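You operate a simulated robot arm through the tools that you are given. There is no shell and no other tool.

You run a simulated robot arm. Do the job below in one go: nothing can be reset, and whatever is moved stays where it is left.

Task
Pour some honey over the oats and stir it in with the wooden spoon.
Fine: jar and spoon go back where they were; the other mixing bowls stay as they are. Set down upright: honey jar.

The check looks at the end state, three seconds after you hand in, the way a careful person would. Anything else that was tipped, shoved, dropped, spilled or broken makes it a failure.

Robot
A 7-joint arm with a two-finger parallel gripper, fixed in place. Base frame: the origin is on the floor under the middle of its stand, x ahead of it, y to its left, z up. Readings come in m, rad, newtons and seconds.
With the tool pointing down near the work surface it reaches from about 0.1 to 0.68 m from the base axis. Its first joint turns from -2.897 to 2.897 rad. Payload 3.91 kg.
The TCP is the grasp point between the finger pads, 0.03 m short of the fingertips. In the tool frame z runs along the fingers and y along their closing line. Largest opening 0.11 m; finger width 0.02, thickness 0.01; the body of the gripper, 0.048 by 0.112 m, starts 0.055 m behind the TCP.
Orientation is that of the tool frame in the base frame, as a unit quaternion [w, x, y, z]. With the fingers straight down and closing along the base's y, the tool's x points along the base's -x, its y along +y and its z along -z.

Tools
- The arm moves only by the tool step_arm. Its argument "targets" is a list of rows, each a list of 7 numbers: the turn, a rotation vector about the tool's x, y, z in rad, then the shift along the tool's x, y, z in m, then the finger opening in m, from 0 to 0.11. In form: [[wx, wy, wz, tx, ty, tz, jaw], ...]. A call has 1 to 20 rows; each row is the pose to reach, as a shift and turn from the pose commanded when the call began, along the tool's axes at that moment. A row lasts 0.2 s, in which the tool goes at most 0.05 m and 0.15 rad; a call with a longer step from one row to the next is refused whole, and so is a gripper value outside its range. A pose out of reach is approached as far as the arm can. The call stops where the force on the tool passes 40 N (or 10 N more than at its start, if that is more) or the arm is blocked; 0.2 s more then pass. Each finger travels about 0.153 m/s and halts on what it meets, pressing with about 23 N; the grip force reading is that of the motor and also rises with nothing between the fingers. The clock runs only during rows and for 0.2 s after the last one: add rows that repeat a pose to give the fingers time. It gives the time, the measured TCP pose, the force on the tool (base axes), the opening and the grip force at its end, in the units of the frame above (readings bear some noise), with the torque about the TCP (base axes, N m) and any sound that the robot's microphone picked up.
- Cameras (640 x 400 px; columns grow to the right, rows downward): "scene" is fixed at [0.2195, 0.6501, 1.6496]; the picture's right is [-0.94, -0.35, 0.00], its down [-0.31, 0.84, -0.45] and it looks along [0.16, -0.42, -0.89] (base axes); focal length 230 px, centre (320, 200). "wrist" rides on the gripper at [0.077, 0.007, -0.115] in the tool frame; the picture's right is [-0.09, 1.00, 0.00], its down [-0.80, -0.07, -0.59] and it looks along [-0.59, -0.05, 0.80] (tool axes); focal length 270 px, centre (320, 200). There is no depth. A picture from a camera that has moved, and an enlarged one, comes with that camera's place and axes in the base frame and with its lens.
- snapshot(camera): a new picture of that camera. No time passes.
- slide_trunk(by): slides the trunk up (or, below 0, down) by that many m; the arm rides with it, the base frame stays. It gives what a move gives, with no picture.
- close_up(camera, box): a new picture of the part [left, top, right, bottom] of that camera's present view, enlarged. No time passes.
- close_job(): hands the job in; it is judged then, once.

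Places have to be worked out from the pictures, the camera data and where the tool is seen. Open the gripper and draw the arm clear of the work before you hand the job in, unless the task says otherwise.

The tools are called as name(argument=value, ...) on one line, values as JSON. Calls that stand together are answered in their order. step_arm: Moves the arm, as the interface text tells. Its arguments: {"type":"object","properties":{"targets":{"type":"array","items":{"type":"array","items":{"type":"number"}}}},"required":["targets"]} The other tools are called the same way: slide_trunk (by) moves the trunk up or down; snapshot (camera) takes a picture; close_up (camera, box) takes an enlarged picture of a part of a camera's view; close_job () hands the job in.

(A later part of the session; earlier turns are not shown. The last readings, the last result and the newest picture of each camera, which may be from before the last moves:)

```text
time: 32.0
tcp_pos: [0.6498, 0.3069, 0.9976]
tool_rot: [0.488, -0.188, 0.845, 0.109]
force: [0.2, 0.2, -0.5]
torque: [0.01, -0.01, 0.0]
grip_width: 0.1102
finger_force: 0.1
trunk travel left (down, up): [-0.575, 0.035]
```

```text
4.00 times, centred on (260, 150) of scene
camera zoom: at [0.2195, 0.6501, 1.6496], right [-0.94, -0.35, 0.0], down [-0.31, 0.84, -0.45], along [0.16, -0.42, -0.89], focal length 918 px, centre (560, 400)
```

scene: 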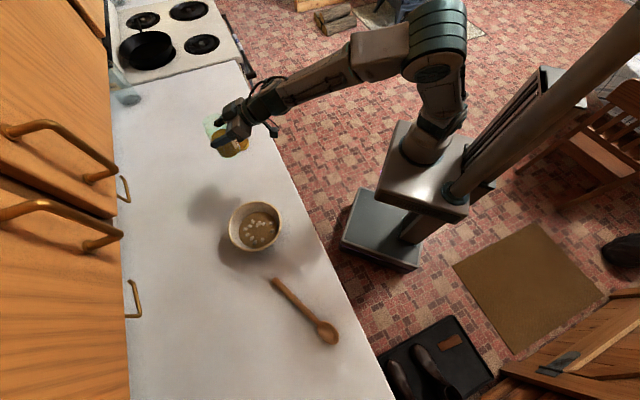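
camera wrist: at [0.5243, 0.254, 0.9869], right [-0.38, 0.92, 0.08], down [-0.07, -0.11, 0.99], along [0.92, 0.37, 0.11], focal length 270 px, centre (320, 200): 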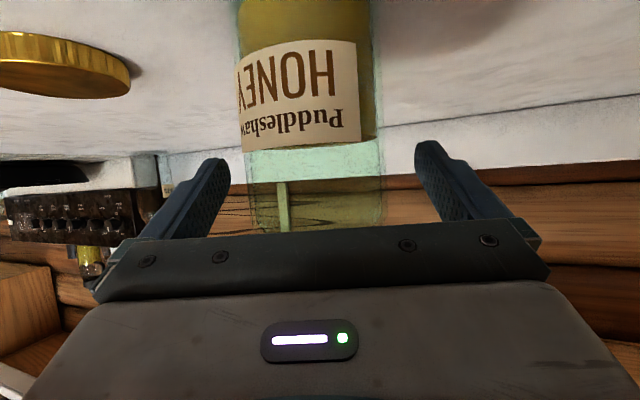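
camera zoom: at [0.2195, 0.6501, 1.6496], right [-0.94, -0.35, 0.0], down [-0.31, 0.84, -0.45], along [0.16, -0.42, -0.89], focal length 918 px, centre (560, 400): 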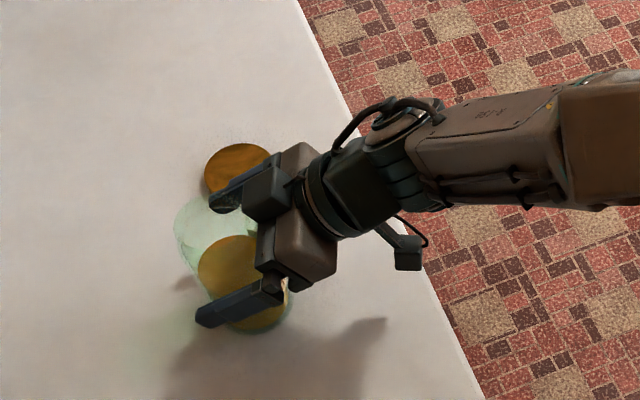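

The jar is standing free within about 2 mm of where it was. I'll back the fingers straight out, then rise.

step_arm(targets=[[0, 0, 0, 0.009, 0, -0.0159, 0.11], [0, 0, 0, 0.0245, 0, -0.0424, 0.11], [0, 0, 0, 0.04, 0, -0.069, 0.11], [0, 0, 0, 0.055, 0, -0.0953, 0.11], [0, 0, 0, 0.0404, 0, -0.1385, 0.11], [0, 0, 0, 0.0071, 0, -0.17, 0.11], [0, 0, 0, -0.02, 0, -0.2, 0.11], [0, 0, 0, -0.02, 0, -0.2, 0.11], [0, 0, 0, -0.02, 0, -0.2, 0.11]])

snapshot(camera="wrist")

snapshot(camera="scene")

close_up(camera="scene", box=[215, 130, 265, 190])

close_up(camera="scene", box=[215, 190, 295, 255])

```text
time: 34.0
tcp_pos: [0.5039, 0.2353, 1.1148]
tool_rot: [0.488, -0.188, 0.845, 0.109]
force: [0.4, -0.5, -0.4]
torque: [0.01, 0.0, 0.0]
grip_width: 0.1101
finger_force: 0.1
trunk travel left (down, up): [-0.575, 0.035]
```

```text
taken
camera wrist: at [0.3759, 0.1823, 1.1047], right [-0.38, 0.92, 0.08], down [-0.07, -0.11, 0.99], along [0.92, 0.37, 0.11], focal length 270 px, centre (320, 200)
```

wrist: 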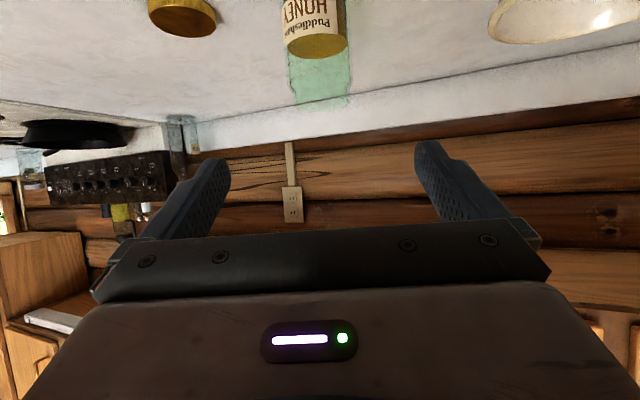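

```text
taken
```

scene: 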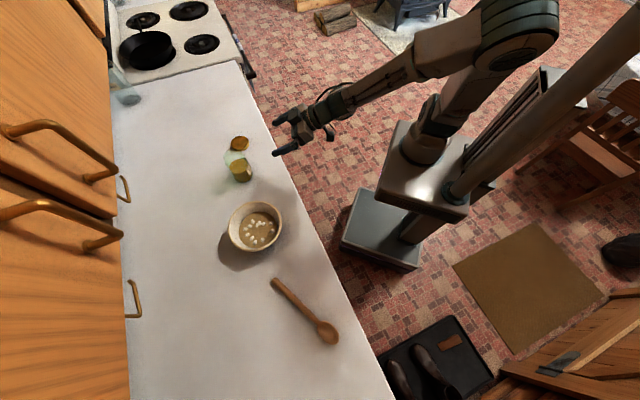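

```text
6.67 times, centred on (240, 160) of scene
camera zoom: at [0.2195, 0.6501, 1.6496], right [-0.94, -0.35, 0.0], down [-0.31, 0.84, -0.45], along [0.16, -0.42, -0.89], focal length 1531 px, centre (853, 467)
```

zoom: 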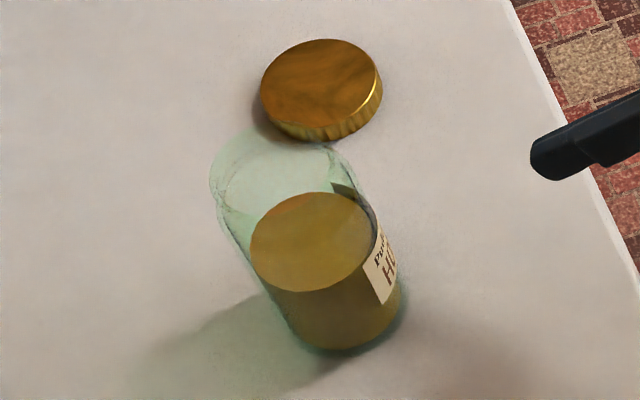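

```text
6.15 times, centred on (255, 222) of scene
camera zoom: at [0.2195, 0.6501, 1.6496], right [-0.94, -0.35, 0.0], down [-0.31, 0.84, -0.45], along [0.16, -0.42, -0.89], focal length 1413 px, centre (720, 62)
```

zoom: 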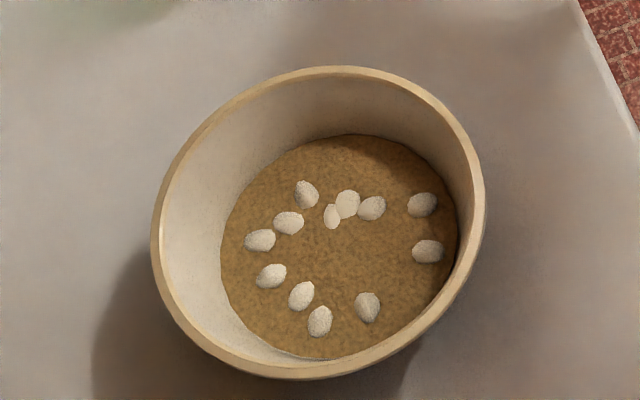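

The jar is upright on its old spot, the lid is untouched, and the bowl hasn't moved with the honey on the oats. Next is the spoon: I'll untilt to point down and move across at a safe height.

step_arm(targets=[[0, 0.131, 0, -0.0022, 0.0242, -0.0048, 0.11], [0, 0.262, 0, -0.0045, 0.0484, -0.0097, 0.11], [0, 0.393, 0, -0.0067, 0.0726, -0.0145, 0.11], [0, 0.524, 0, -0.009, 0.0967, -0.0194, 0.11], [0, 0.654, 0, -0.0112, 0.1209, -0.0242, 0.11], [0, 0.785, 0, -0.0135, 0.1451, -0.0291, 0.11], [0, 0.916, 0, -0.0157, 0.1693, -0.0339, 0.11], [0, 1.047, 0, -0.018, 0.1935, -0.0388, 0.11], [0, 1.047, 0, -0.018, 0.1935, -0.0388, 0.11], [0, 1.047, 0, -0.018, 0.1935, -0.0388, 0.11]])

snapshot(camera="scene")

```text
time: 36.2
tcp_pos: [0.3989, 0.403, 1.1506]
tool_rot: [0.0, -0.217, 0.976, 0.001]
force: [0.5, -0.5, 0.3]
torque: [-0.05, 0.01, -0.02]
grip_width: 0.1098
finger_force: 0.0
trunk travel left (down, up): [-0.575, 0.035]
```

```text
taken
```

scene: 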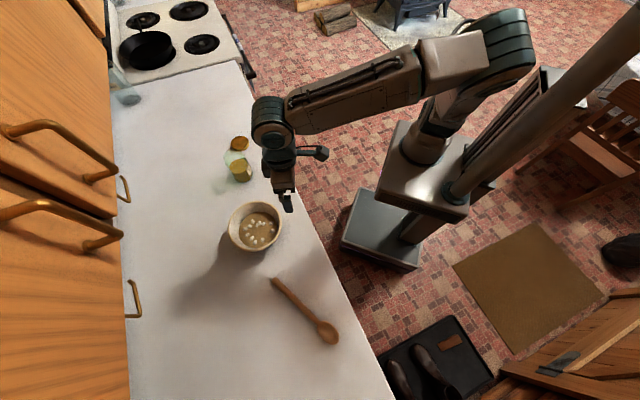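

Pointing straight down at (0.40, 0.40, 1.15). I'll turn the closing line square to the spoon handle and move toward the spoon.

step_arm(targets=[[0, 0, 0.1008, 0, 0.0203, 0.0038, 0.11], [0, 0, 0.2015, 0, 0.0406, 0.0075, 0.11], [0, 0, 0.3023, 0, 0.0609, 0.0113, 0.11], [0, 0, 0.403, 0, 0.0812, 0.015, 0.11], [0, 0, 0.5038, 0, 0.1015, 0.0188, 0.11], [0, 0, 0.6045, 0, 0.1218, 0.0225, 0.11], [0, 0, 0.7053, 0, 0.1421, 0.0263, 0.11], [0, 0, 0.806, 0, 0.1624, 0.03, 0.11], [0, 0, 0.806, 0, 0.1624, 0.03, 0.11], [0, 0, 0.806, 0, 0.1624, 0.03, 0.11]])

snapshot(camera="scene")

snapshot(camera="wrist")

```text
time: 38.4
tcp_pos: [0.3299, 0.5488, 1.1206]
tool_rot: [0.0, 0.184, 0.983, 0.0]
force: [-0.5, 0.3, 0.2]
torque: [-0.03, 0.02, 0.04]
grip_width: 0.1096
finger_force: 0.1
trunk travel left (down, up): [-0.575, 0.035]
```

```text
taken
```

scene: 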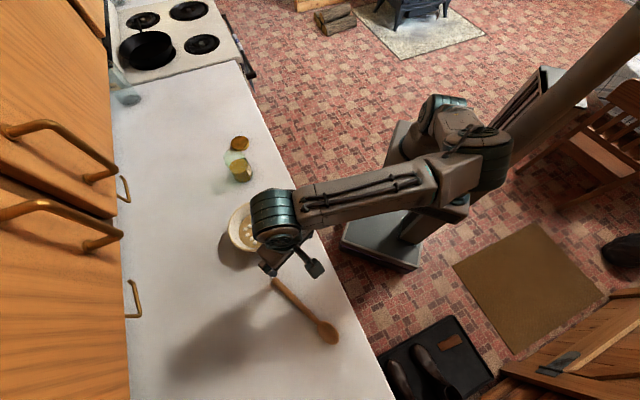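

```text
taken
camera wrist: at [0.2621, 0.5826, 1.2337], right [0.44, 0.9, 0.0], down [0.72, -0.36, 0.59], along [0.53, -0.26, -0.8], focal length 270 px, centre (320, 200)
```

wrist: 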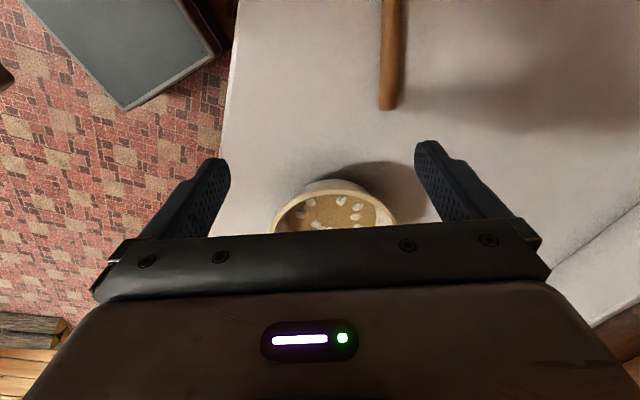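

The handle runs parallel to the tool x axis, and its end is near (0.39, 0.61), just out of the gripper's plane. I'll zoom in on the handle before stepping over it.

close_up(camera="wrist", box=[320, 0, 460, 130])

close_up(camera="scene", box=[250, 260, 350, 350])

```text
3.08 times, centred on (390, 65) of wrist
camera zoom: at [0.2621, 0.5826, 1.2337], right [0.44, 0.9, 0.0], down [0.72, -0.36, 0.59], along [0.53, -0.26, -0.8], focal length 832 px, centre (105, 615)
```

zoom: 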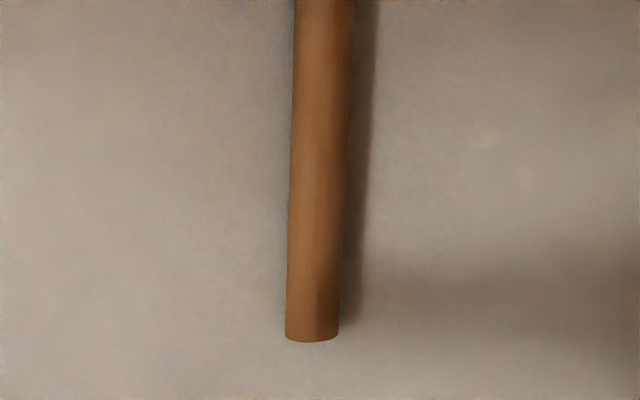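

```text
4.44 times, centred on (300, 305) of scene
camera zoom: at [0.2195, 0.6501, 1.6496], right [-0.94, -0.35, 0.0], down [-0.31, 0.84, -0.45], along [0.16, -0.42, -0.89], focal length 1020 px, centre (409, -267)
```

zoom: 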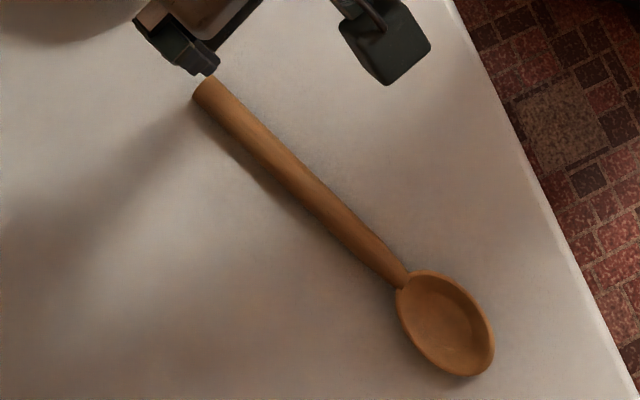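

The handle is about 20 mm thick, running from end (0.388, 0.610) to spoon tip (0.152, 0.698). I'll move above the grip point about 5.5 cm from the handle end, narrowing the jaw, and check reach with the tool vertical.

step_arm(targets=[[0, 0, -0.012, 0.0076, 0.0256, 0.0267, 0.09], [0, 0, -0.012, 0.0153, 0.0513, 0.0533, 0.07], [0, 0, -0.012, 0.0229, 0.0769, 0.08, 0.05], [0, 0, -0.012, 0.0229, 0.0769, 0.08, 0.05], [0, 0, -0.012, 0.0229, 0.0769, 0.08, 0.05]])

snapshot(camera="wrist")

close_up(camera="scene", box=[230, 180, 370, 350])

```text
time: 39.6
tcp_pos: [0.335, 0.6274, 1.0384]
tool_rot: [0.0, 0.179, 0.984, 0.0]
force: [0.4, -0.3, 0.6]
torque: [-0.02, 0.01, 0.02]
grip_width: 0.0501
finger_force: 0.1
trunk travel left (down, up): [-0.575, 0.035]
```

```text
taken
camera wrist: at [0.2671, 0.6616, 1.1513], right [0.43, 0.9, 0.0], down [0.73, -0.35, 0.59], along [0.54, -0.26, -0.8], focal length 270 px, centre (320, 200)
```

wrist: 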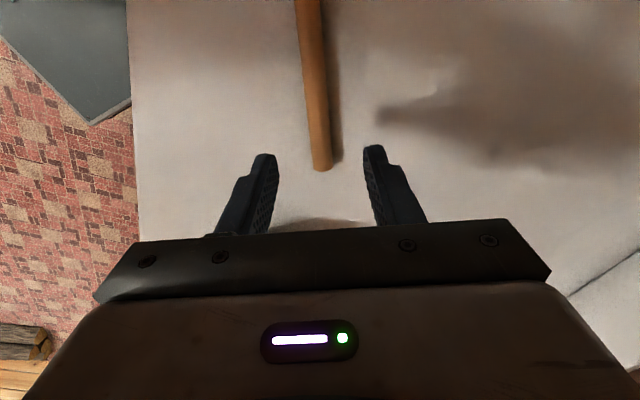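

```text
2.35 times, centred on (300, 265) of scene
camera zoom: at [0.2195, 0.6501, 1.6496], right [-0.94, -0.35, 0.0], down [-0.31, 0.84, -0.45], along [0.16, -0.42, -0.89], focal length 540 px, centre (367, 47)
```

zoom: 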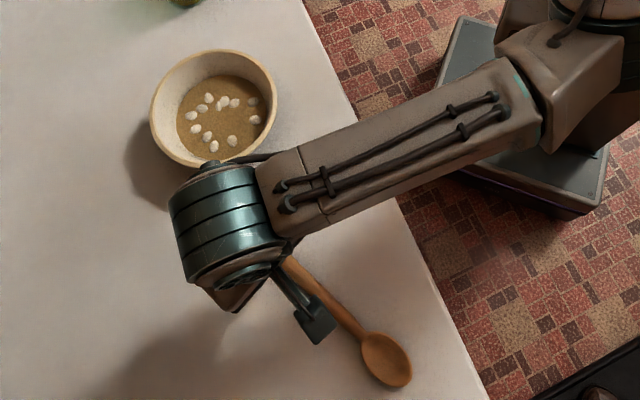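

The vertical pose reaches fine, and the handle lies within 3 mm of the gripper's midplane. I'll descend most of the way with a small sideways correction.

step_arm(targets=[[0, 0, 0, 0, -0.002, 0.035, 0.05], [0, 0, 0, 0, -0.003, 0.07, 0.05], [0, 0, 0, 0, -0.003, 0.09, 0.05], [0, 0, 0, 0, -0.003, 0.095, 0.05], [0, 0, 0, 0, -0.003, 0.095, 0.05]])

snapshot(camera="wrist")

```text
time: 40.8
tcp_pos: [0.3343, 0.627, 0.9428]
tool_rot: [0.001, 0.179, 0.984, 0.0]
force: [0.3, 0.0, -0.6]
torque: [-0.01, 0.0, -0.02]
grip_width: 0.0501
finger_force: 0.1
trunk travel left (down, up): [-0.575, 0.035]
```

```text
taken
camera wrist: at [0.2664, 0.6601, 1.0561], right [0.43, 0.9, 0.0], down [0.73, -0.35, 0.59], along [0.54, -0.26, -0.8], focal length 270 px, centre (320, 200)
```

wrist: 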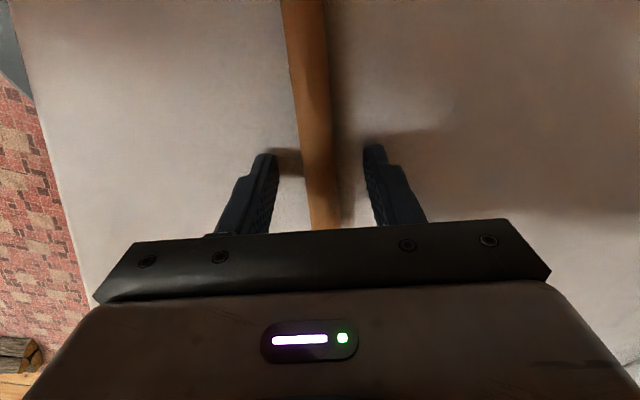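

The handle sits centred between the fingertips with no contact yet. I'll ease down another 8 mm, watching the force.

step_arm(targets=[[0, 0, 0, 0, 0, 0.003, 0.05], [0, 0, 0, 0, 0, 0.006, 0.05], [0, 0, 0, 0, 0, 0.008, 0.05], [0, 0, 0, 0, 0, 0.008, 0.05]])

close_up(camera="wrist", box=[220, 100, 420, 240])

```text
time: 41.8
tcp_pos: [0.335, 0.6252, 0.9398]
tool_rot: [0.001, 0.177, 0.984, 0.003]
force: [-2.0, 3.6, 26.8]
torque: [-0.61, 0.41, -0.23]
grip_width: 0.0483
finger_force: 0.0
trunk travel left (down, up): [-0.575, 0.035]
```

```text
2.86 times, centred on (320, 170) of wrist
camera zoom: at [0.266, 0.659, 1.0532], right [0.43, 0.9, 0.0], down [0.72, -0.35, 0.59], along [0.54, -0.25, -0.8], focal length 772 px, centre (320, 286)
```

zoom: 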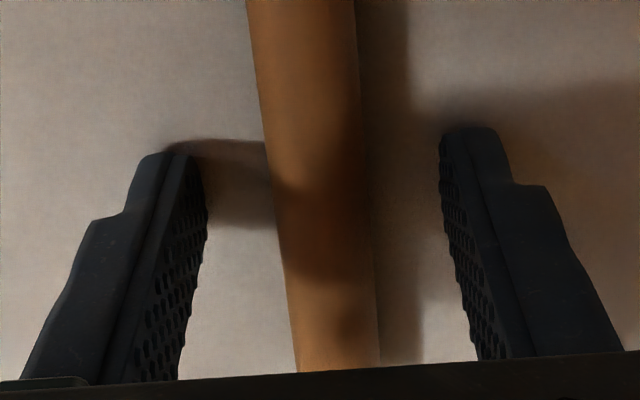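

The fingertips just touched the counter, so its surface is at z ≈ 0.91. I'll back off 5 mm to relieve the force, then close on the handle.

step_arm(targets=[[0, 0, 0, 0, 0, -0.003, 0.05], [0, 0, 0, 0, 0, -0.005, 0.05], [0, 0, 0, 0, 0, -0.005, 0.05], [0, 0, 0, 0, 0, -0.005, 0.035], [0, 0, 0, 0, 0, -0.005, 0.025], [0, 0, 0, 0, 0, -0.005, 0.015], [0, 0, 0, 0, 0, -0.005, 0.005], [0, 0, 0, 0, 0, -0.005, 0.0], [0, 0, 0, 0, 0, -0.005, 0.0]])

snapshot(camera="wrist")

```text
time: 43.8
tcp_pos: [0.3363, 0.6271, 0.9408]
tool_rot: [0.0, 0.178, 0.984, 0.0]
force: [0.4, 0.7, 0.5]
torque: [0.05, -0.04, 0.0]
grip_width: 0.0186
finger_force: 23.1
trunk travel left (down, up): [-0.575, 0.035]
```

```text
taken
camera wrist: at [0.2675, 0.6598, 1.0551], right [0.43, 0.9, 0.0], down [0.73, -0.35, 0.59], along [0.54, -0.26, -0.8], focal length 270 px, centre (320, 200)
```

wrist: 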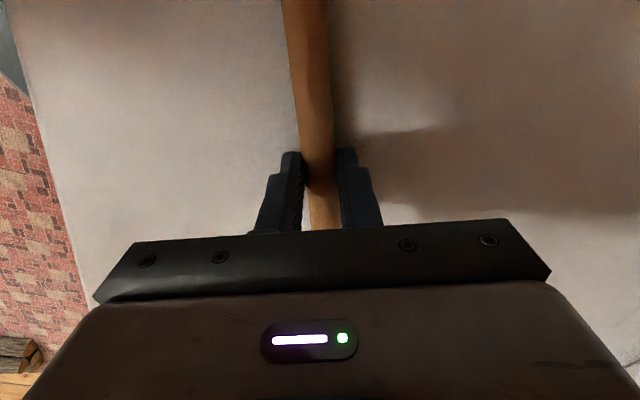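

The handle is gripped at 18.6 mm with 23 N. I'll lift it straight up 0.15 m and check how it hangs.

step_arm(targets=[[0, 0, 0, 0, 0, -0.01, 0.0], [0, 0, 0, 0, 0, -0.03, 0.0], [0, 0, 0, 0, 0, -0.06, 0.0], [0, 0, 0, 0, 0, -0.09, 0.0], [0, 0, 0, 0, 0, -0.12, 0.0], [0, 0, 0, 0, 0, -0.15, 0.0], [0, 0, 0, 0, 0, -0.15, 0.0], [0, 0, 0, 0, 0, -0.15, 0.0]])

snapshot(camera="wrist")

snapshot(camera="scene")

```text
time: 45.6
tcp_pos: [0.3358, 0.6259, 1.0927]
tool_rot: [-0.001, 0.179, 0.984, 0.001]
force: [0.2, 1.1, -0.1]
torque: [-0.01, -0.03, -0.01]
grip_width: 0.0188
finger_force: 23.2
trunk travel left (down, up): [-0.575, 0.035]
```

```text
taken
camera wrist: at [0.2683, 0.6594, 1.2051], right [0.43, 0.9, 0.0], down [0.73, -0.35, 0.59], along [0.54, -0.26, -0.8], focal length 270 px, centre (320, 200)
```

wrist: 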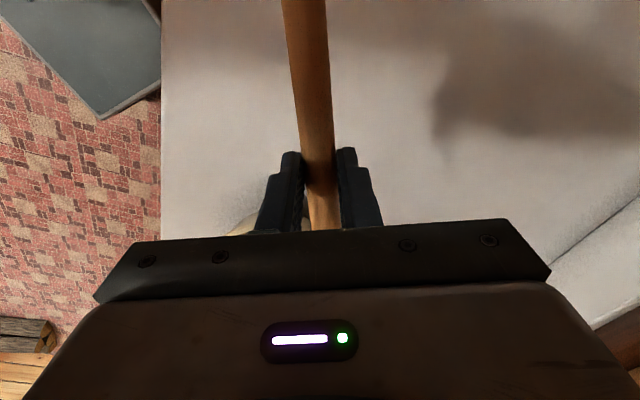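

```text
taken
```

scene: 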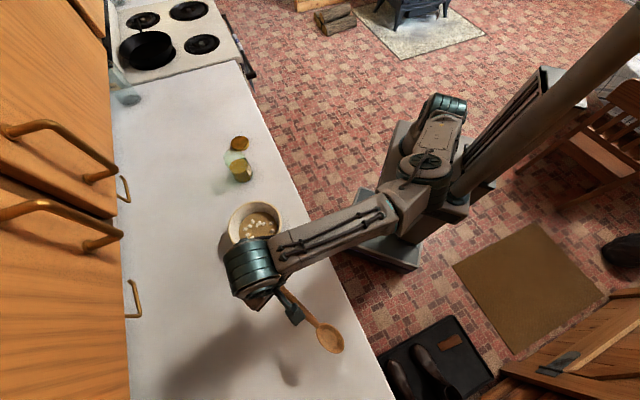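

The spoon is held firmly and level. I'll swing it round at height so the head points back toward the base.

step_arm(targets=[[0, 0, -0.1126, -0.0116, -0.007, -0.0037, 0.0], [0, 0, -0.2252, -0.0232, -0.014, -0.0074, 0.0], [0, 0, -0.3378, -0.0347, -0.021, -0.0111, 0.0], [0, 0, -0.4504, -0.0463, -0.028, -0.0148, 0.0], [0, 0, -0.563, -0.0579, -0.035, -0.0185, 0.0], [0, 0, -0.6756, -0.0695, -0.0419, -0.0222, 0.0], [0, 0, -0.7882, -0.0811, -0.0489, -0.0259, 0.0], [0, 0, -0.9008, -0.0926, -0.0559, -0.0296, 0.0], [0, 0, -1.0134, -0.1042, -0.0629, -0.0333, 0.0], [0, 0, -1.126, -0.1158, -0.0699, -0.037, 0.0], [0, 0, -1.126, -0.1158, -0.0699, -0.037, 0.0], [0, 0, -1.126, -0.1158, -0.0699, -0.037, 0.0]])

snapshot(camera="wrist")

snapshot(camera="scene")

```text
time: 48.2
tcp_pos: [0.4196, 0.5211, 1.1289]
tool_rot: [0.0, -0.376, 0.927, 0.0]
force: [-0.3, 0.1, -0.8]
torque: [-0.01, -0.05, 0.0]
grip_width: 0.0186
finger_force: 23.7
trunk travel left (down, up): [-0.575, 0.035]
```

```text
taken
camera wrist: at [0.3615, 0.4722, 1.2421], right [-0.63, 0.78, 0.0], down [0.62, 0.51, 0.59], along [0.46, 0.37, -0.8], focal length 270 px, centre (320, 200)
```

wrist: 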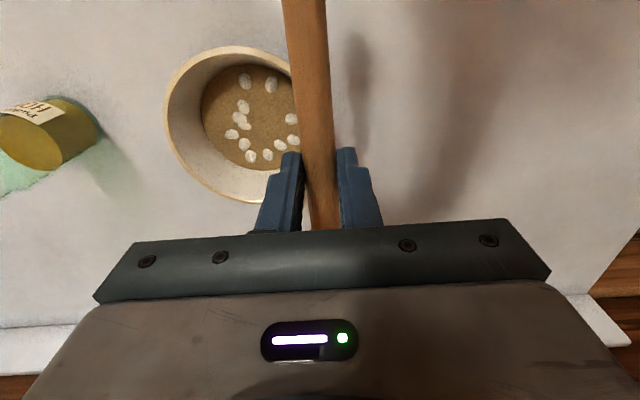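

```text
taken
```

scene: 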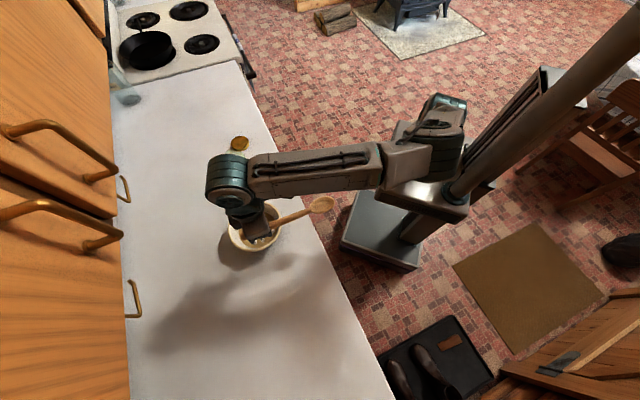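

This view shows the bowl well. I'll zoom in to refine the bowl centre before dipping the spoon.

close_up(camera="wrist", box=[150, 30, 350, 220])

```text
2.11 times, centred on (250, 125) of wrist
camera zoom: at [0.3615, 0.4722, 1.2421], right [-0.63, 0.78, 0.0], down [0.62, 0.51, 0.59], along [0.46, 0.37, -0.8], focal length 569 px, centre (467, 358)
```

zoom: 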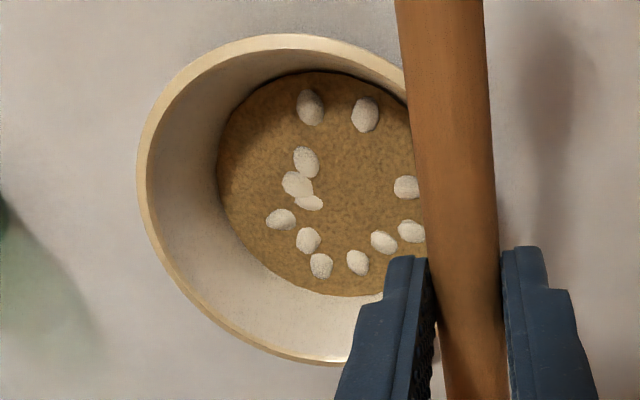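

The bowl centre refines to (0.501, 0.487) with radius about 0.086. I'll tilt the spoon head-down by 60° while moving to a hover with its tip above the bowl centre.

step_arm(targets=[[0, -0.131, 0, -0.0142, -0.0101, -0.016, 0.0], [0, -0.262, 0, -0.0284, -0.0202, -0.03, 0.0], [0, -0.393, 0, -0.0425, -0.0302, -0.044, 0.0], [0, -0.524, 0, -0.0567, -0.0403, -0.056, 0.0], [0, -0.654, 0, -0.0709, -0.0504, -0.066, 0.0], [0, -0.785, 0, -0.0851, -0.0605, -0.073, 0.0], [0, -0.916, 0, -0.0992, -0.0705, -0.078, 0.0], [0, -1.047, 0, -0.1134, -0.0806, -0.08, 0.0], [0, -1.047, 0, -0.1134, -0.0806, -0.08, 0.0], [0, -1.047, 0, -0.1134, -0.0806, -0.08, 0.0]])

snapshot(camera="wrist")

snapshot(camera="scene")

```text
time: 50.4
tcp_pos: [0.5565, 0.5412, 1.2093]
tool_rot: [0.464, -0.325, 0.802, 0.188]
force: [-0.4, 0.5, -0.2]
torque: [-0.03, -0.03, 0.0]
grip_width: 0.0187
finger_force: 23.1
trunk travel left (down, up): [-0.575, 0.035]
```

```text
taken
camera wrist: at [0.4542, 0.4502, 1.1989], right [-0.66, 0.75, 0.08], down [-0.03, -0.13, 0.99], along [0.75, 0.65, 0.11], focal length 270 px, centre (320, 200)
```

wrist: 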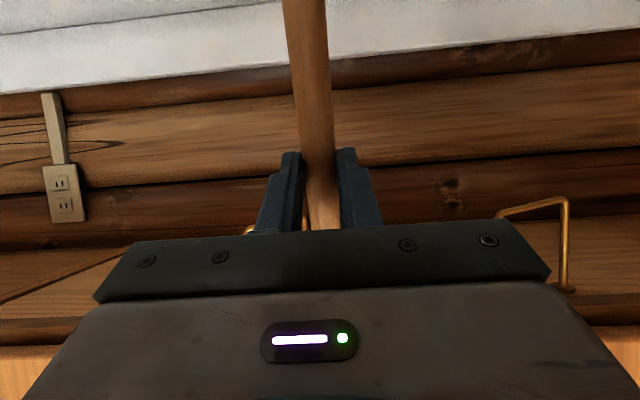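

```text
taken
```

scene: 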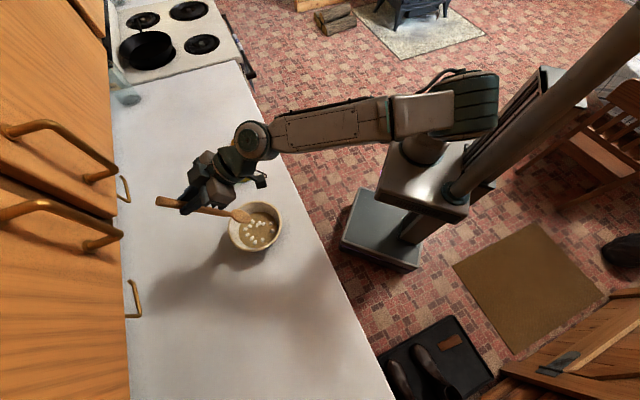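

Pose reached. I'll zoom the scene camera in to check the spoon tip relative to the bowl.

close_up(camera="scene", box=[140, 140, 300, 260])

```text
3.33 times, centred on (220, 200) of scene
camera zoom: at [0.2195, 0.6501, 1.6496], right [-0.94, -0.35, 0.0], down [-0.31, 0.84, -0.45], along [0.16, -0.42, -0.89], focal length 765 px, centre (653, 200)
```

zoom: 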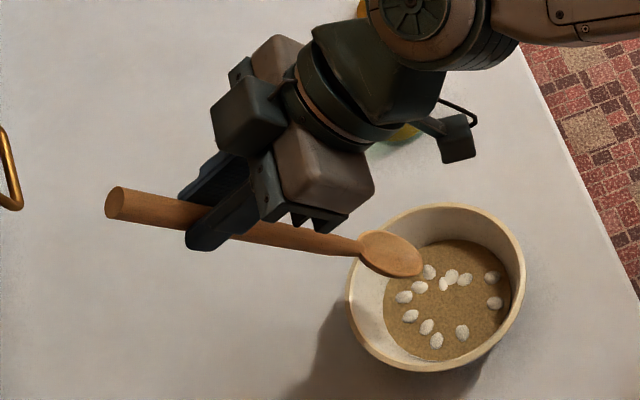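

The tip projects within about 5 mm of the bowl centre. I'll lower it to just under the oat surface in careful steps.

step_arm(targets=[[0, 0, 0, 0.026, 0, 0.015, 0.0], [0, 0, 0, 0.052, 0, 0.03, 0.0], [0, 0, 0, 0.0693, 0, 0.04, 0.0], [0, 0, 0, 0.0779, 0, 0.045, 0.0], [0, 0, 0, 0.0823, 0, 0.0475, 0.0], [0, 0, 0, 0.0823, 0, 0.0475, 0.0]])

close_up(camera="scene", box=[180, 160, 300, 260])

```text
time: 51.8
tcp_pos: [0.5559, 0.542, 1.1127]
tool_rot: [0.464, -0.324, 0.803, 0.186]
force: [1.2, 0.4, -0.9]
torque: [-0.04, -0.01, -0.01]
grip_width: 0.0187
finger_force: 23.2
trunk travel left (down, up): [-0.575, 0.035]
```

```text
4.00 times, centred on (240, 210) of scene
camera zoom: at [0.2195, 0.6501, 1.6496], right [-0.94, -0.35, 0.0], down [-0.31, 0.84, -0.45], along [0.16, -0.42, -0.89], focal length 918 px, centre (640, 160)
```

zoom: 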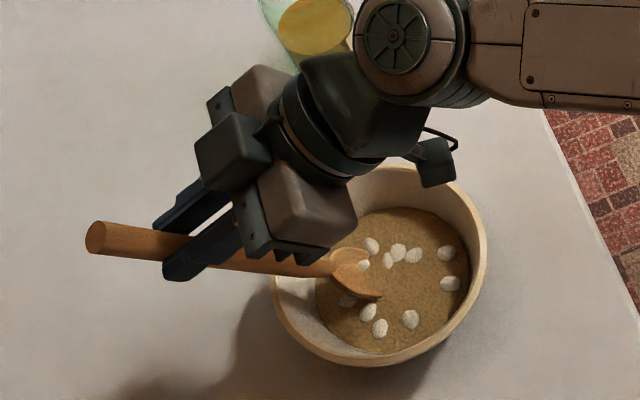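

The tip is at the oat surface inside the bowl with no notable force. I'll go another 8 mm down.

step_arm(targets=[[0, 0, 0, 0.0035, 0, 0.002, 0.0], [0, 0, 0, 0.0069, 0, 0.004, 0.0], [0, 0, 0, 0.0069, 0, 0.004, 0.0]])

close_up(camera="scene", box=[180, 160, 300, 260])

```text
time: 52.6
tcp_pos: [0.5558, 0.5423, 1.1065]
tool_rot: [0.463, -0.325, 0.803, 0.187]
force: [0.1, -0.5, -0.2]
torque: [-0.01, 0.02, 0.0]
grip_width: 0.0187
finger_force: 23.1
trunk travel left (down, up): [-0.575, 0.035]
```

```text
4.00 times, centred on (240, 210) of scene
camera zoom: at [0.2195, 0.6501, 1.6496], right [-0.94, -0.35, 0.0], down [-0.31, 0.84, -0.45], along [0.16, -0.42, -0.89], focal length 918 px, centre (640, 160)
```

zoom: 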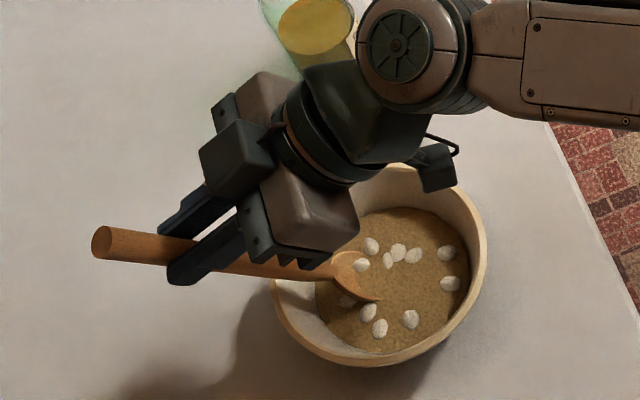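

Still no resistance. I'll go down a further 5 mm to be properly in the oats, checking for contact with the bowl bottom.

step_arm(targets=[[0, 0, 0, 0.0022, 0, 0.0013, 0.0], [0, 0, 0, 0.0043, 0, 0.0025, 0.0], [0, 0, 0, 0.0043, 0, 0.0025, 0.0]])

close_up(camera="scene", box=[220, 185, 280, 255])

```text
time: 53.4
tcp_pos: [0.5577, 0.5408, 1.1004]
tool_rot: [0.463, -0.325, 0.803, 0.188]
force: [0.0, -0.3, -1.4]
torque: [0.01, -0.01, -0.05]
grip_width: 0.0185
finger_force: 22.8
trunk travel left (down, up): [-0.575, 0.035]
```

```text
5.71 times, centred on (250, 220) of scene
camera zoom: at [0.2195, 0.6501, 1.6496], right [-0.94, -0.35, 0.0], down [-0.31, 0.84, -0.45], along [0.16, -0.42, -0.89], focal length 1312 px, centre (720, 86)
```

zoom: 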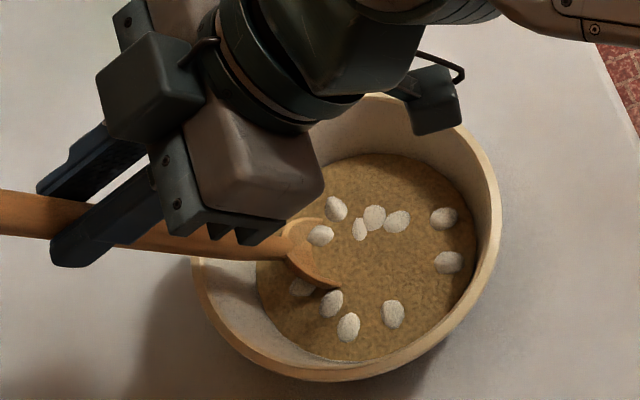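

The head is now clearly immersed. It enters a little toward the far side, so I'll centre the stirring circle 15 mm nearer. First I'll do one gentle revolution of 22 mm radius, then check the bowl.

step_arm(targets=[[0, 0, 0, -0.0035, 0, 0.0061, 0.0], [0, 0, 0, -0.0021, 0.011, 0.0036, 0.0], [0, 0, 0, 0.002, 0.0191, -0.0035, 0.0], [0, 0, 0, 0.0075, 0.022, -0.013, 0.0], [0, 0, 0, 0.013, 0.0191, -0.0225, 0.0], [0, 0, 0, 0.0171, 0.011, -0.0295, 0.0], [0, 0, 0, 0.0185, 0, -0.032, 0.0], [0, 0, 0, 0.0171, -0.011, -0.0295, 0.0], [0, 0, 0, 0.013, -0.0191, -0.0225, 0.0], [0, 0, 0, 0.0075, -0.022, -0.013, 0.0], [0, 0, 0, 0.002, -0.0191, -0.0035, 0.0], [0, 0, 0, -0.0021, -0.011, 0.0036, 0.0], [0, 0, 0, -0.0035, 0, 0.0061, 0.0], [0, 0, 0, -0.0035, 0, 0.0061, 0.0]])

close_up(camera="scene", box=[220, 185, 280, 255])

```text
time: 56.4
tcp_pos: [0.5621, 0.5458, 1.1011]
tool_rot: [0.463, -0.325, 0.803, 0.188]
force: [0.0, -0.3, -0.6]
torque: [0.02, -0.02, 0.04]
grip_width: 0.0186
finger_force: 23.3
trunk travel left (down, up): [-0.575, 0.035]
```

```text
5.71 times, centred on (250, 220) of scene
camera zoom: at [0.2195, 0.6501, 1.6496], right [-0.94, -0.35, 0.0], down [-0.31, 0.84, -0.45], along [0.16, -0.42, -0.89], focal length 1312 px, centre (720, 86)
```

zoom: 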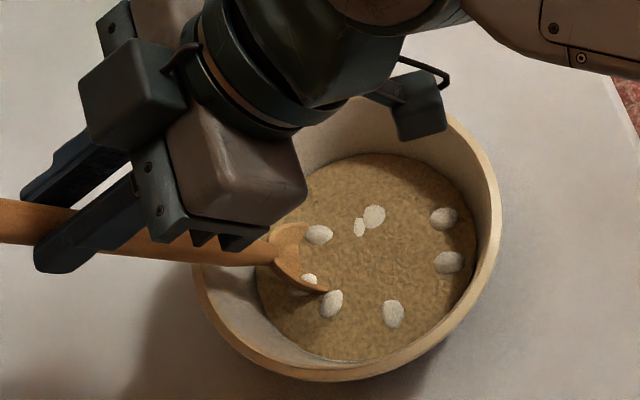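

The clumps vanish where the spoon passes, and the bowl hasn't moved. I'll shift the stirring centre further toward the oat centre and do a wider revolution.

step_arm(targets=[[0, 0, 0, 0.001, 0.003, -0.0017, 0.0], [0, 0, 0, 0.003, 0.018, -0.0052, 0.0], [0, 0, 0, 0.0085, 0.029, -0.0147, 0.0], [0, 0, 0, 0.016, 0.033, -0.0277, 0.0], [0, 0, 0, 0.0235, 0.029, -0.0407, 0.0], [0, 0, 0, 0.029, 0.018, -0.0502, 0.0], [0, 0, 0, 0.031, 0.003, -0.0537, 0.0], [0, 0, 0, 0.029, -0.012, -0.0502, 0.0], [0, 0, 0, 0.0235, -0.023, -0.0407, 0.0], [0, 0, 0, 0.016, -0.027, -0.0277, 0.0], [0, 0, 0, 0.0085, -0.023, -0.0147, 0.0], [0, 0, 0, 0.003, -0.012, -0.0052, 0.0], [0, 0, 0, 0.001, 0.003, -0.0017, 0.0], [0, 0, 0, 0.0085, 0.003, -0.0147, 0.0]])

close_up(camera="scene", box=[220, 185, 280, 255])

```text
time: 59.4
tcp_pos: [0.5473, 0.5372, 1.1016]
tool_rot: [0.463, -0.326, 0.802, 0.189]
force: [-0.6, -0.8, 0.4]
torque: [0.0, -0.01, 0.0]
grip_width: 0.0187
finger_force: 23.0
trunk travel left (down, up): [-0.575, 0.035]
```

```text
5.71 times, centred on (250, 220) of scene
camera zoom: at [0.2195, 0.6501, 1.6496], right [-0.94, -0.35, 0.0], down [-0.31, 0.84, -0.45], along [0.16, -0.42, -0.89], focal length 1312 px, centre (720, 86)
```

zoom: 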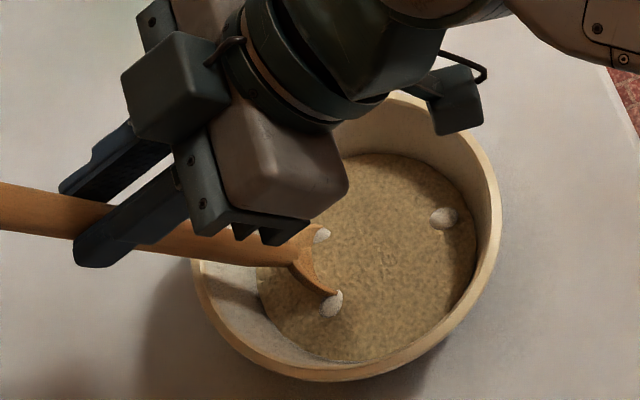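

Only about three clumps remain and the oats look mixed, with the bowl still in place. I'll do another one and a half revolutions.

step_arm(targets=[[0, 0, 0, -0.006, 0, 0.0104, 0.0], [0, 0, 0, -0.004, 0.015, 0.0069, 0.0], [0, 0, 0, 0.0015, 0.026, -0.0026, 0.0], [0, 0, 0, 0.009, 0.03, -0.0156, 0.0], [0, 0, 0, 0.0165, 0.026, -0.0286, 0.0], [0, 0, 0, 0.022, 0.015, -0.0381, 0.0], [0, 0, 0, 0.024, 0, -0.0416, 0.0], [0, 0, 0, 0.022, -0.015, -0.0381, 0.0], [0, 0, 0, 0.0165, -0.026, -0.0286, 0.0], [0, 0, 0, 0.009, -0.03, -0.0156, 0.0], [0, 0, 0, 0.0015, -0.026, -0.0026, 0.0], [0, 0, 0, -0.004, -0.015, 0.0069, 0.0], [0, 0, 0, -0.006, 0, 0.0104, 0.0], [0, 0, 0, -0.004, 0.015, 0.0069, 0.0], [0, 0, 0, 0.0015, 0.026, -0.0026, 0.0], [0, 0, 0, 0.009, 0.03, -0.0156, 0.0], [0, 0, 0, 0.0165, 0.026, -0.0286, 0.0], [0, 0, 0, 0.022, 0.015, -0.0381, 0.0], [0, 0, 0, 0.024, 0, -0.0416, 0.0], [0, 0, 0, 0.009, 0, -0.0156, 0.0]])

close_up(camera="scene", box=[220, 185, 280, 255])

snapshot(camera="scene")

```text
time: 63.6
tcp_pos: [0.5359, 0.5232, 1.1014]
tool_rot: [0.464, -0.324, 0.803, 0.187]
force: [1.3, 0.2, 0.3]
torque: [0.01, 0.04, 0.0]
grip_width: 0.0187
finger_force: 23.6
trunk travel left (down, up): [-0.575, 0.035]
```

```text
5.71 times, centred on (250, 220) of scene
camera zoom: at [0.2195, 0.6501, 1.6496], right [-0.94, -0.35, 0.0], down [-0.31, 0.84, -0.45], along [0.16, -0.42, -0.89], focal length 1312 px, centre (720, 86)
```

zoom: 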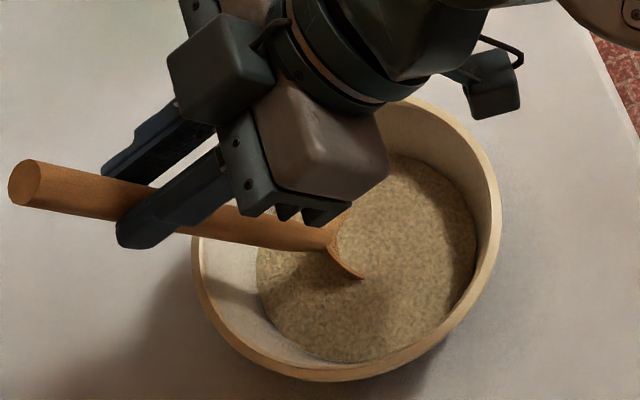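

```text
taken
```

scene: 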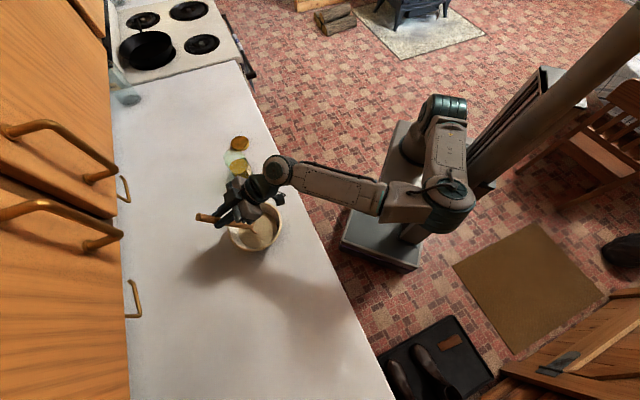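

All clumps are gone and the oats look evenly mixed. I'll lift the spoon straight up over the bowl and pause to let anything drip.

step_arm(targets=[[0, 0, 0, -0.013, 0, -0.0075, 0.0], [0, 0, 0, -0.03, 0, -0.0173, 0.0], [0, 0, 0, -0.052, 0, -0.03, 0.0], [0, 0, 0, -0.078, 0, -0.045, 0.0], [0, 0, 0, -0.0935, 0, -0.054, 0.0], [0, 0, 0, -0.0935, 0, -0.054, 0.0], [0, 0, 0, -0.0935, 0, -0.054, 0.0], [0, 0, 0, -0.0935, 0, -0.054, 0.0], [0, 0, 0, -0.1075, -0.003, -0.0298, 0.0], [0, 0, 0, -0.1075, -0.003, -0.0298, 0.0], [0, 0, 0, -0.1075, -0.003, -0.0298, 0.0]])

close_up(camera="scene", box=[140, 140, 300, 260])

snapshot(camera="wrist")

```text
time: 66.0
tcp_pos: [0.5575, 0.5408, 1.2082]
tool_rot: [0.464, -0.325, 0.803, 0.187]
force: [-0.2, 0.6, -0.7]
torque: [0.03, -0.02, 0.04]
grip_width: 0.0185
finger_force: 22.5
trunk travel left (down, up): [-0.575, 0.035]
```

```text
3.33 times, centred on (220, 200) of scene
camera zoom: at [0.2195, 0.6501, 1.6496], right [-0.94, -0.35, 0.0], down [-0.31, 0.84, -0.45], along [0.16, -0.42, -0.89], focal length 765 px, centre (653, 200)
```

zoom: 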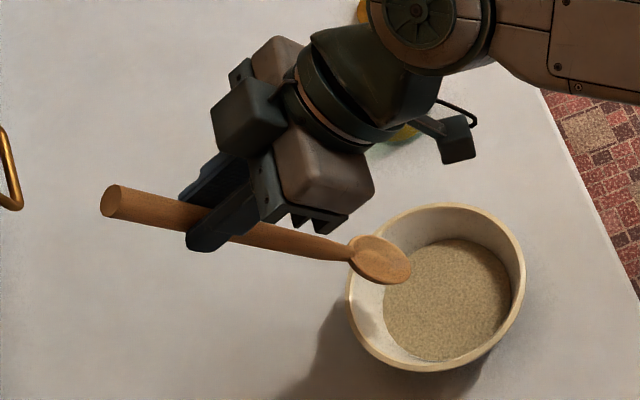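

```text
taken
camera wrist: at [0.4545, 0.4504, 1.1979], right [-0.66, 0.75, 0.08], down [-0.03, -0.13, 0.99], along [0.75, 0.65, 0.11], focal length 270 px, centre (320, 200)
```

wrist: 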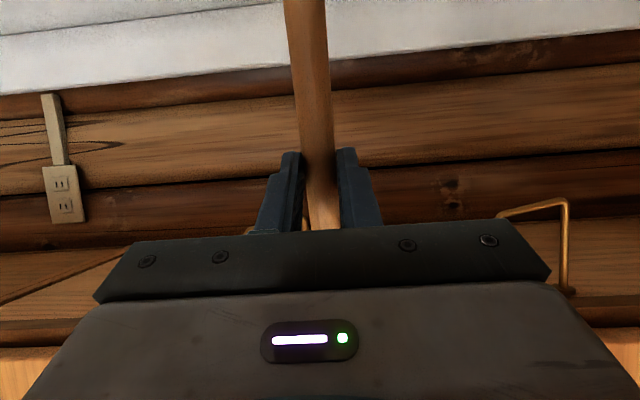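

The bowl is clean around and unmoved. The spoon has pivoted only a few degrees in the grip. I'll retrace the path and bring it back to horizontal.

step_arm(targets=[[0, 0.131, 0, 0.0088, 0.0101, -0.0113, 0.0], [0, 0.262, 0, 0.0202, 0.0201, -0.021, 0.0], [0, 0.393, 0, 0.0334, 0.0302, -0.0298, 0.0], [0, 0.523, 0, 0.0491, 0.0403, -0.0371, 0.0], [0, 0.654, 0, 0.0666, 0.0504, -0.0434, 0.0], [0, 0.785, 0, 0.0858, 0.0604, -0.0486, 0.0], [0, 0.916, 0, 0.105, 0.0705, -0.0539, 0.0], [0, 1.047, 0, 0.126, 0.0806, -0.0582, 0.0], [0, 1.047, 0, 0.126, 0.0806, -0.0582, 0.0], [0, 1.047, 0, 0.126, 0.0806, -0.0582, 0.0]])

step_arm(targets=[[0, 0, 0, 0, 0, 0, 0.0]])

snapshot(camera="wrist")

close_up(camera="scene", box=[180, 130, 360, 260])

```text
time: 68.2
tcp_pos: [0.4202, 0.5188, 1.1296]
tool_rot: [-0.001, -0.375, 0.927, 0.0]
force: [-0.7, 0.3, -0.7]
torque: [0.0, -0.03, 0.01]
grip_width: 0.0188
finger_force: 23.1
trunk travel left (down, up): [-0.575, 0.035]
```

```text
time: 68.6
tcp_pos: [0.4197, 0.5208, 1.1283]
tool_rot: [0.0, -0.375, 0.927, 0.0]
force: [0.4, 0.2, -0.7]
torque: [0.02, 0.0, -0.02]
grip_width: 0.0188
finger_force: 23.2
trunk travel left (down, up): [-0.575, 0.035]
```

```text
taken
camera wrist: at [0.3614, 0.4714, 1.2423], right [-0.63, 0.78, 0.0], down [0.62, 0.51, 0.59], along [0.46, 0.37, -0.8], focal length 270 px, centre (320, 200)
```

wrist: 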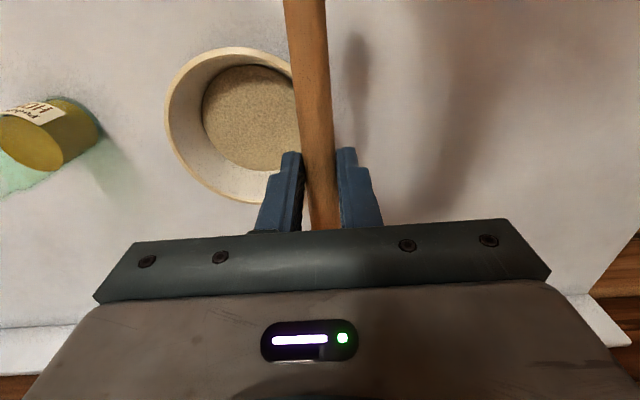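

```text
3.08 times, centred on (270, 195) of scene
camera zoom: at [0.2195, 0.6501, 1.6496], right [-0.94, -0.35, 0.0], down [-0.31, 0.84, -0.45], along [0.16, -0.42, -0.89], focal length 706 px, centre (474, 215)
```

zoom: 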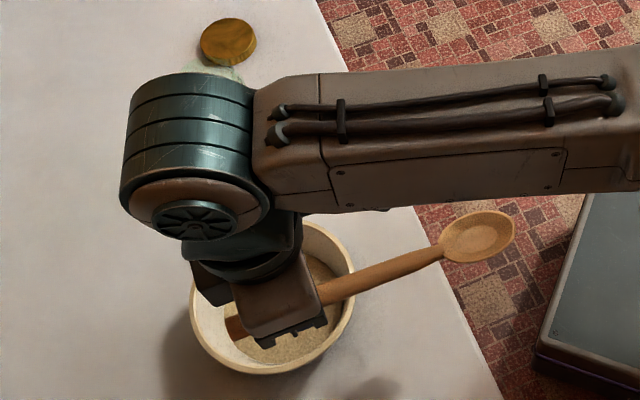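

The spoon is back to near horizontal. I'll take the same zoom as before stirring to compare the handle's lie in the grip.

close_up(camera="wrist", box=[150, 30, 350, 220])

close_up(camera="wrist", box=[240, 0, 400, 100])

```text
2.11 times, centred on (250, 125) of wrist
camera zoom: at [0.3614, 0.4714, 1.2423], right [-0.63, 0.78, 0.0], down [0.62, 0.51, 0.59], along [0.46, 0.37, -0.8], focal length 569 px, centre (467, 358)
```

zoom: 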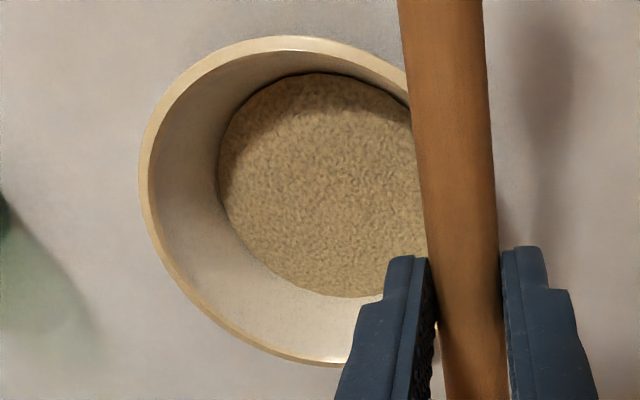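

```text
4.00 times, centred on (320, 50) of wrist
camera zoom: at [0.3614, 0.4714, 1.2423], right [-0.63, 0.78, 0.0], down [0.62, 0.51, 0.59], along [0.46, 0.37, -0.8], focal length 1081 px, centre (320, 800)
```

zoom: 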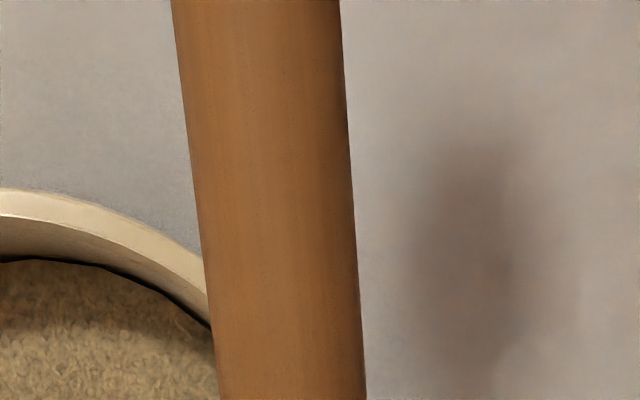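

The handle head has dropped by roughly 3–4° relative to the grip, which I'll compensate when laying it down. I'll swing it back to above its original spot.

step_arm(targets=[[0, 0, 0.1126, -0.0013, 0.0135, 0.0037, 0.0], [0, 0, 0.2252, -0.0027, 0.0269, 0.0074, 0.0], [0, 0, 0.3378, -0.004, 0.0404, 0.0111, 0.0], [0, 0, 0.4504, -0.0053, 0.0538, 0.0148, 0.0], [0, 0, 0.563, -0.0067, 0.0673, 0.0185, 0.0], [0, 0, 0.6756, -0.008, 0.0808, 0.0222, 0.0], [0, 0, 0.7882, -0.0093, 0.0942, 0.0259, 0.0], [0, 0, 0.9008, -0.0106, 0.1077, 0.0296, 0.0], [0, 0, 1.0134, -0.012, 0.1211, 0.0333, 0.0], [0, 0, 1.126, -0.0133, 0.1346, 0.037, 0.0], [0, 0, 1.126, -0.0133, 0.1346, 0.037, 0.0], [0, 0, 1.126, -0.0133, 0.1346, 0.037, 0.0]])

snapshot(camera="wrist")

snapshot(camera="scene")

close_up(camera="scene", box=[220, 230, 360, 360])

```text
time: 71.2
tcp_pos: [0.3343, 0.6275, 1.0922]
tool_rot: [0.0, 0.178, 0.984, 0.0]
force: [0.0, -0.9, -0.6]
torque: [0.01, -0.08, -0.03]
grip_width: 0.0184
finger_force: 23.0
trunk travel left (down, up): [-0.575, 0.035]
```

```text
taken
camera wrist: at [0.2662, 0.6604, 1.2052], right [0.43, 0.9, 0.0], down [0.73, -0.35, 0.59], along [0.54, -0.26, -0.8], focal length 270 px, centre (320, 200)
```

wrist: 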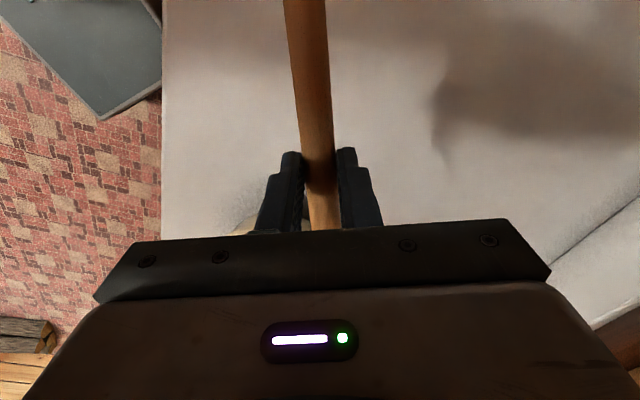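

```text
taken
```

scene: 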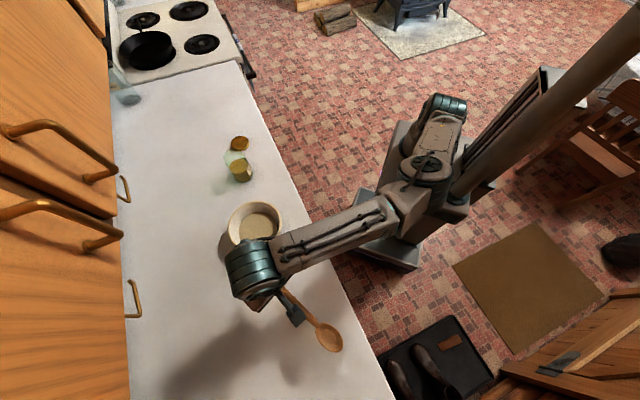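

```text
3.08 times, centred on (290, 295) of scene
camera zoom: at [0.2195, 0.6501, 1.6496], right [-0.94, -0.35, 0.0], down [-0.31, 0.84, -0.45], along [0.16, -0.42, -0.89], focal length 706 px, centre (412, -92)
```

zoom: 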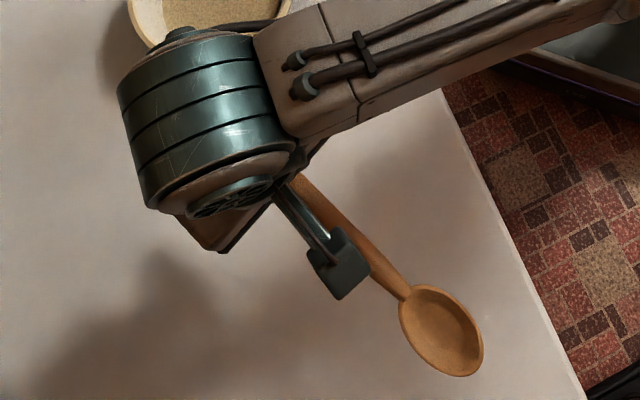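

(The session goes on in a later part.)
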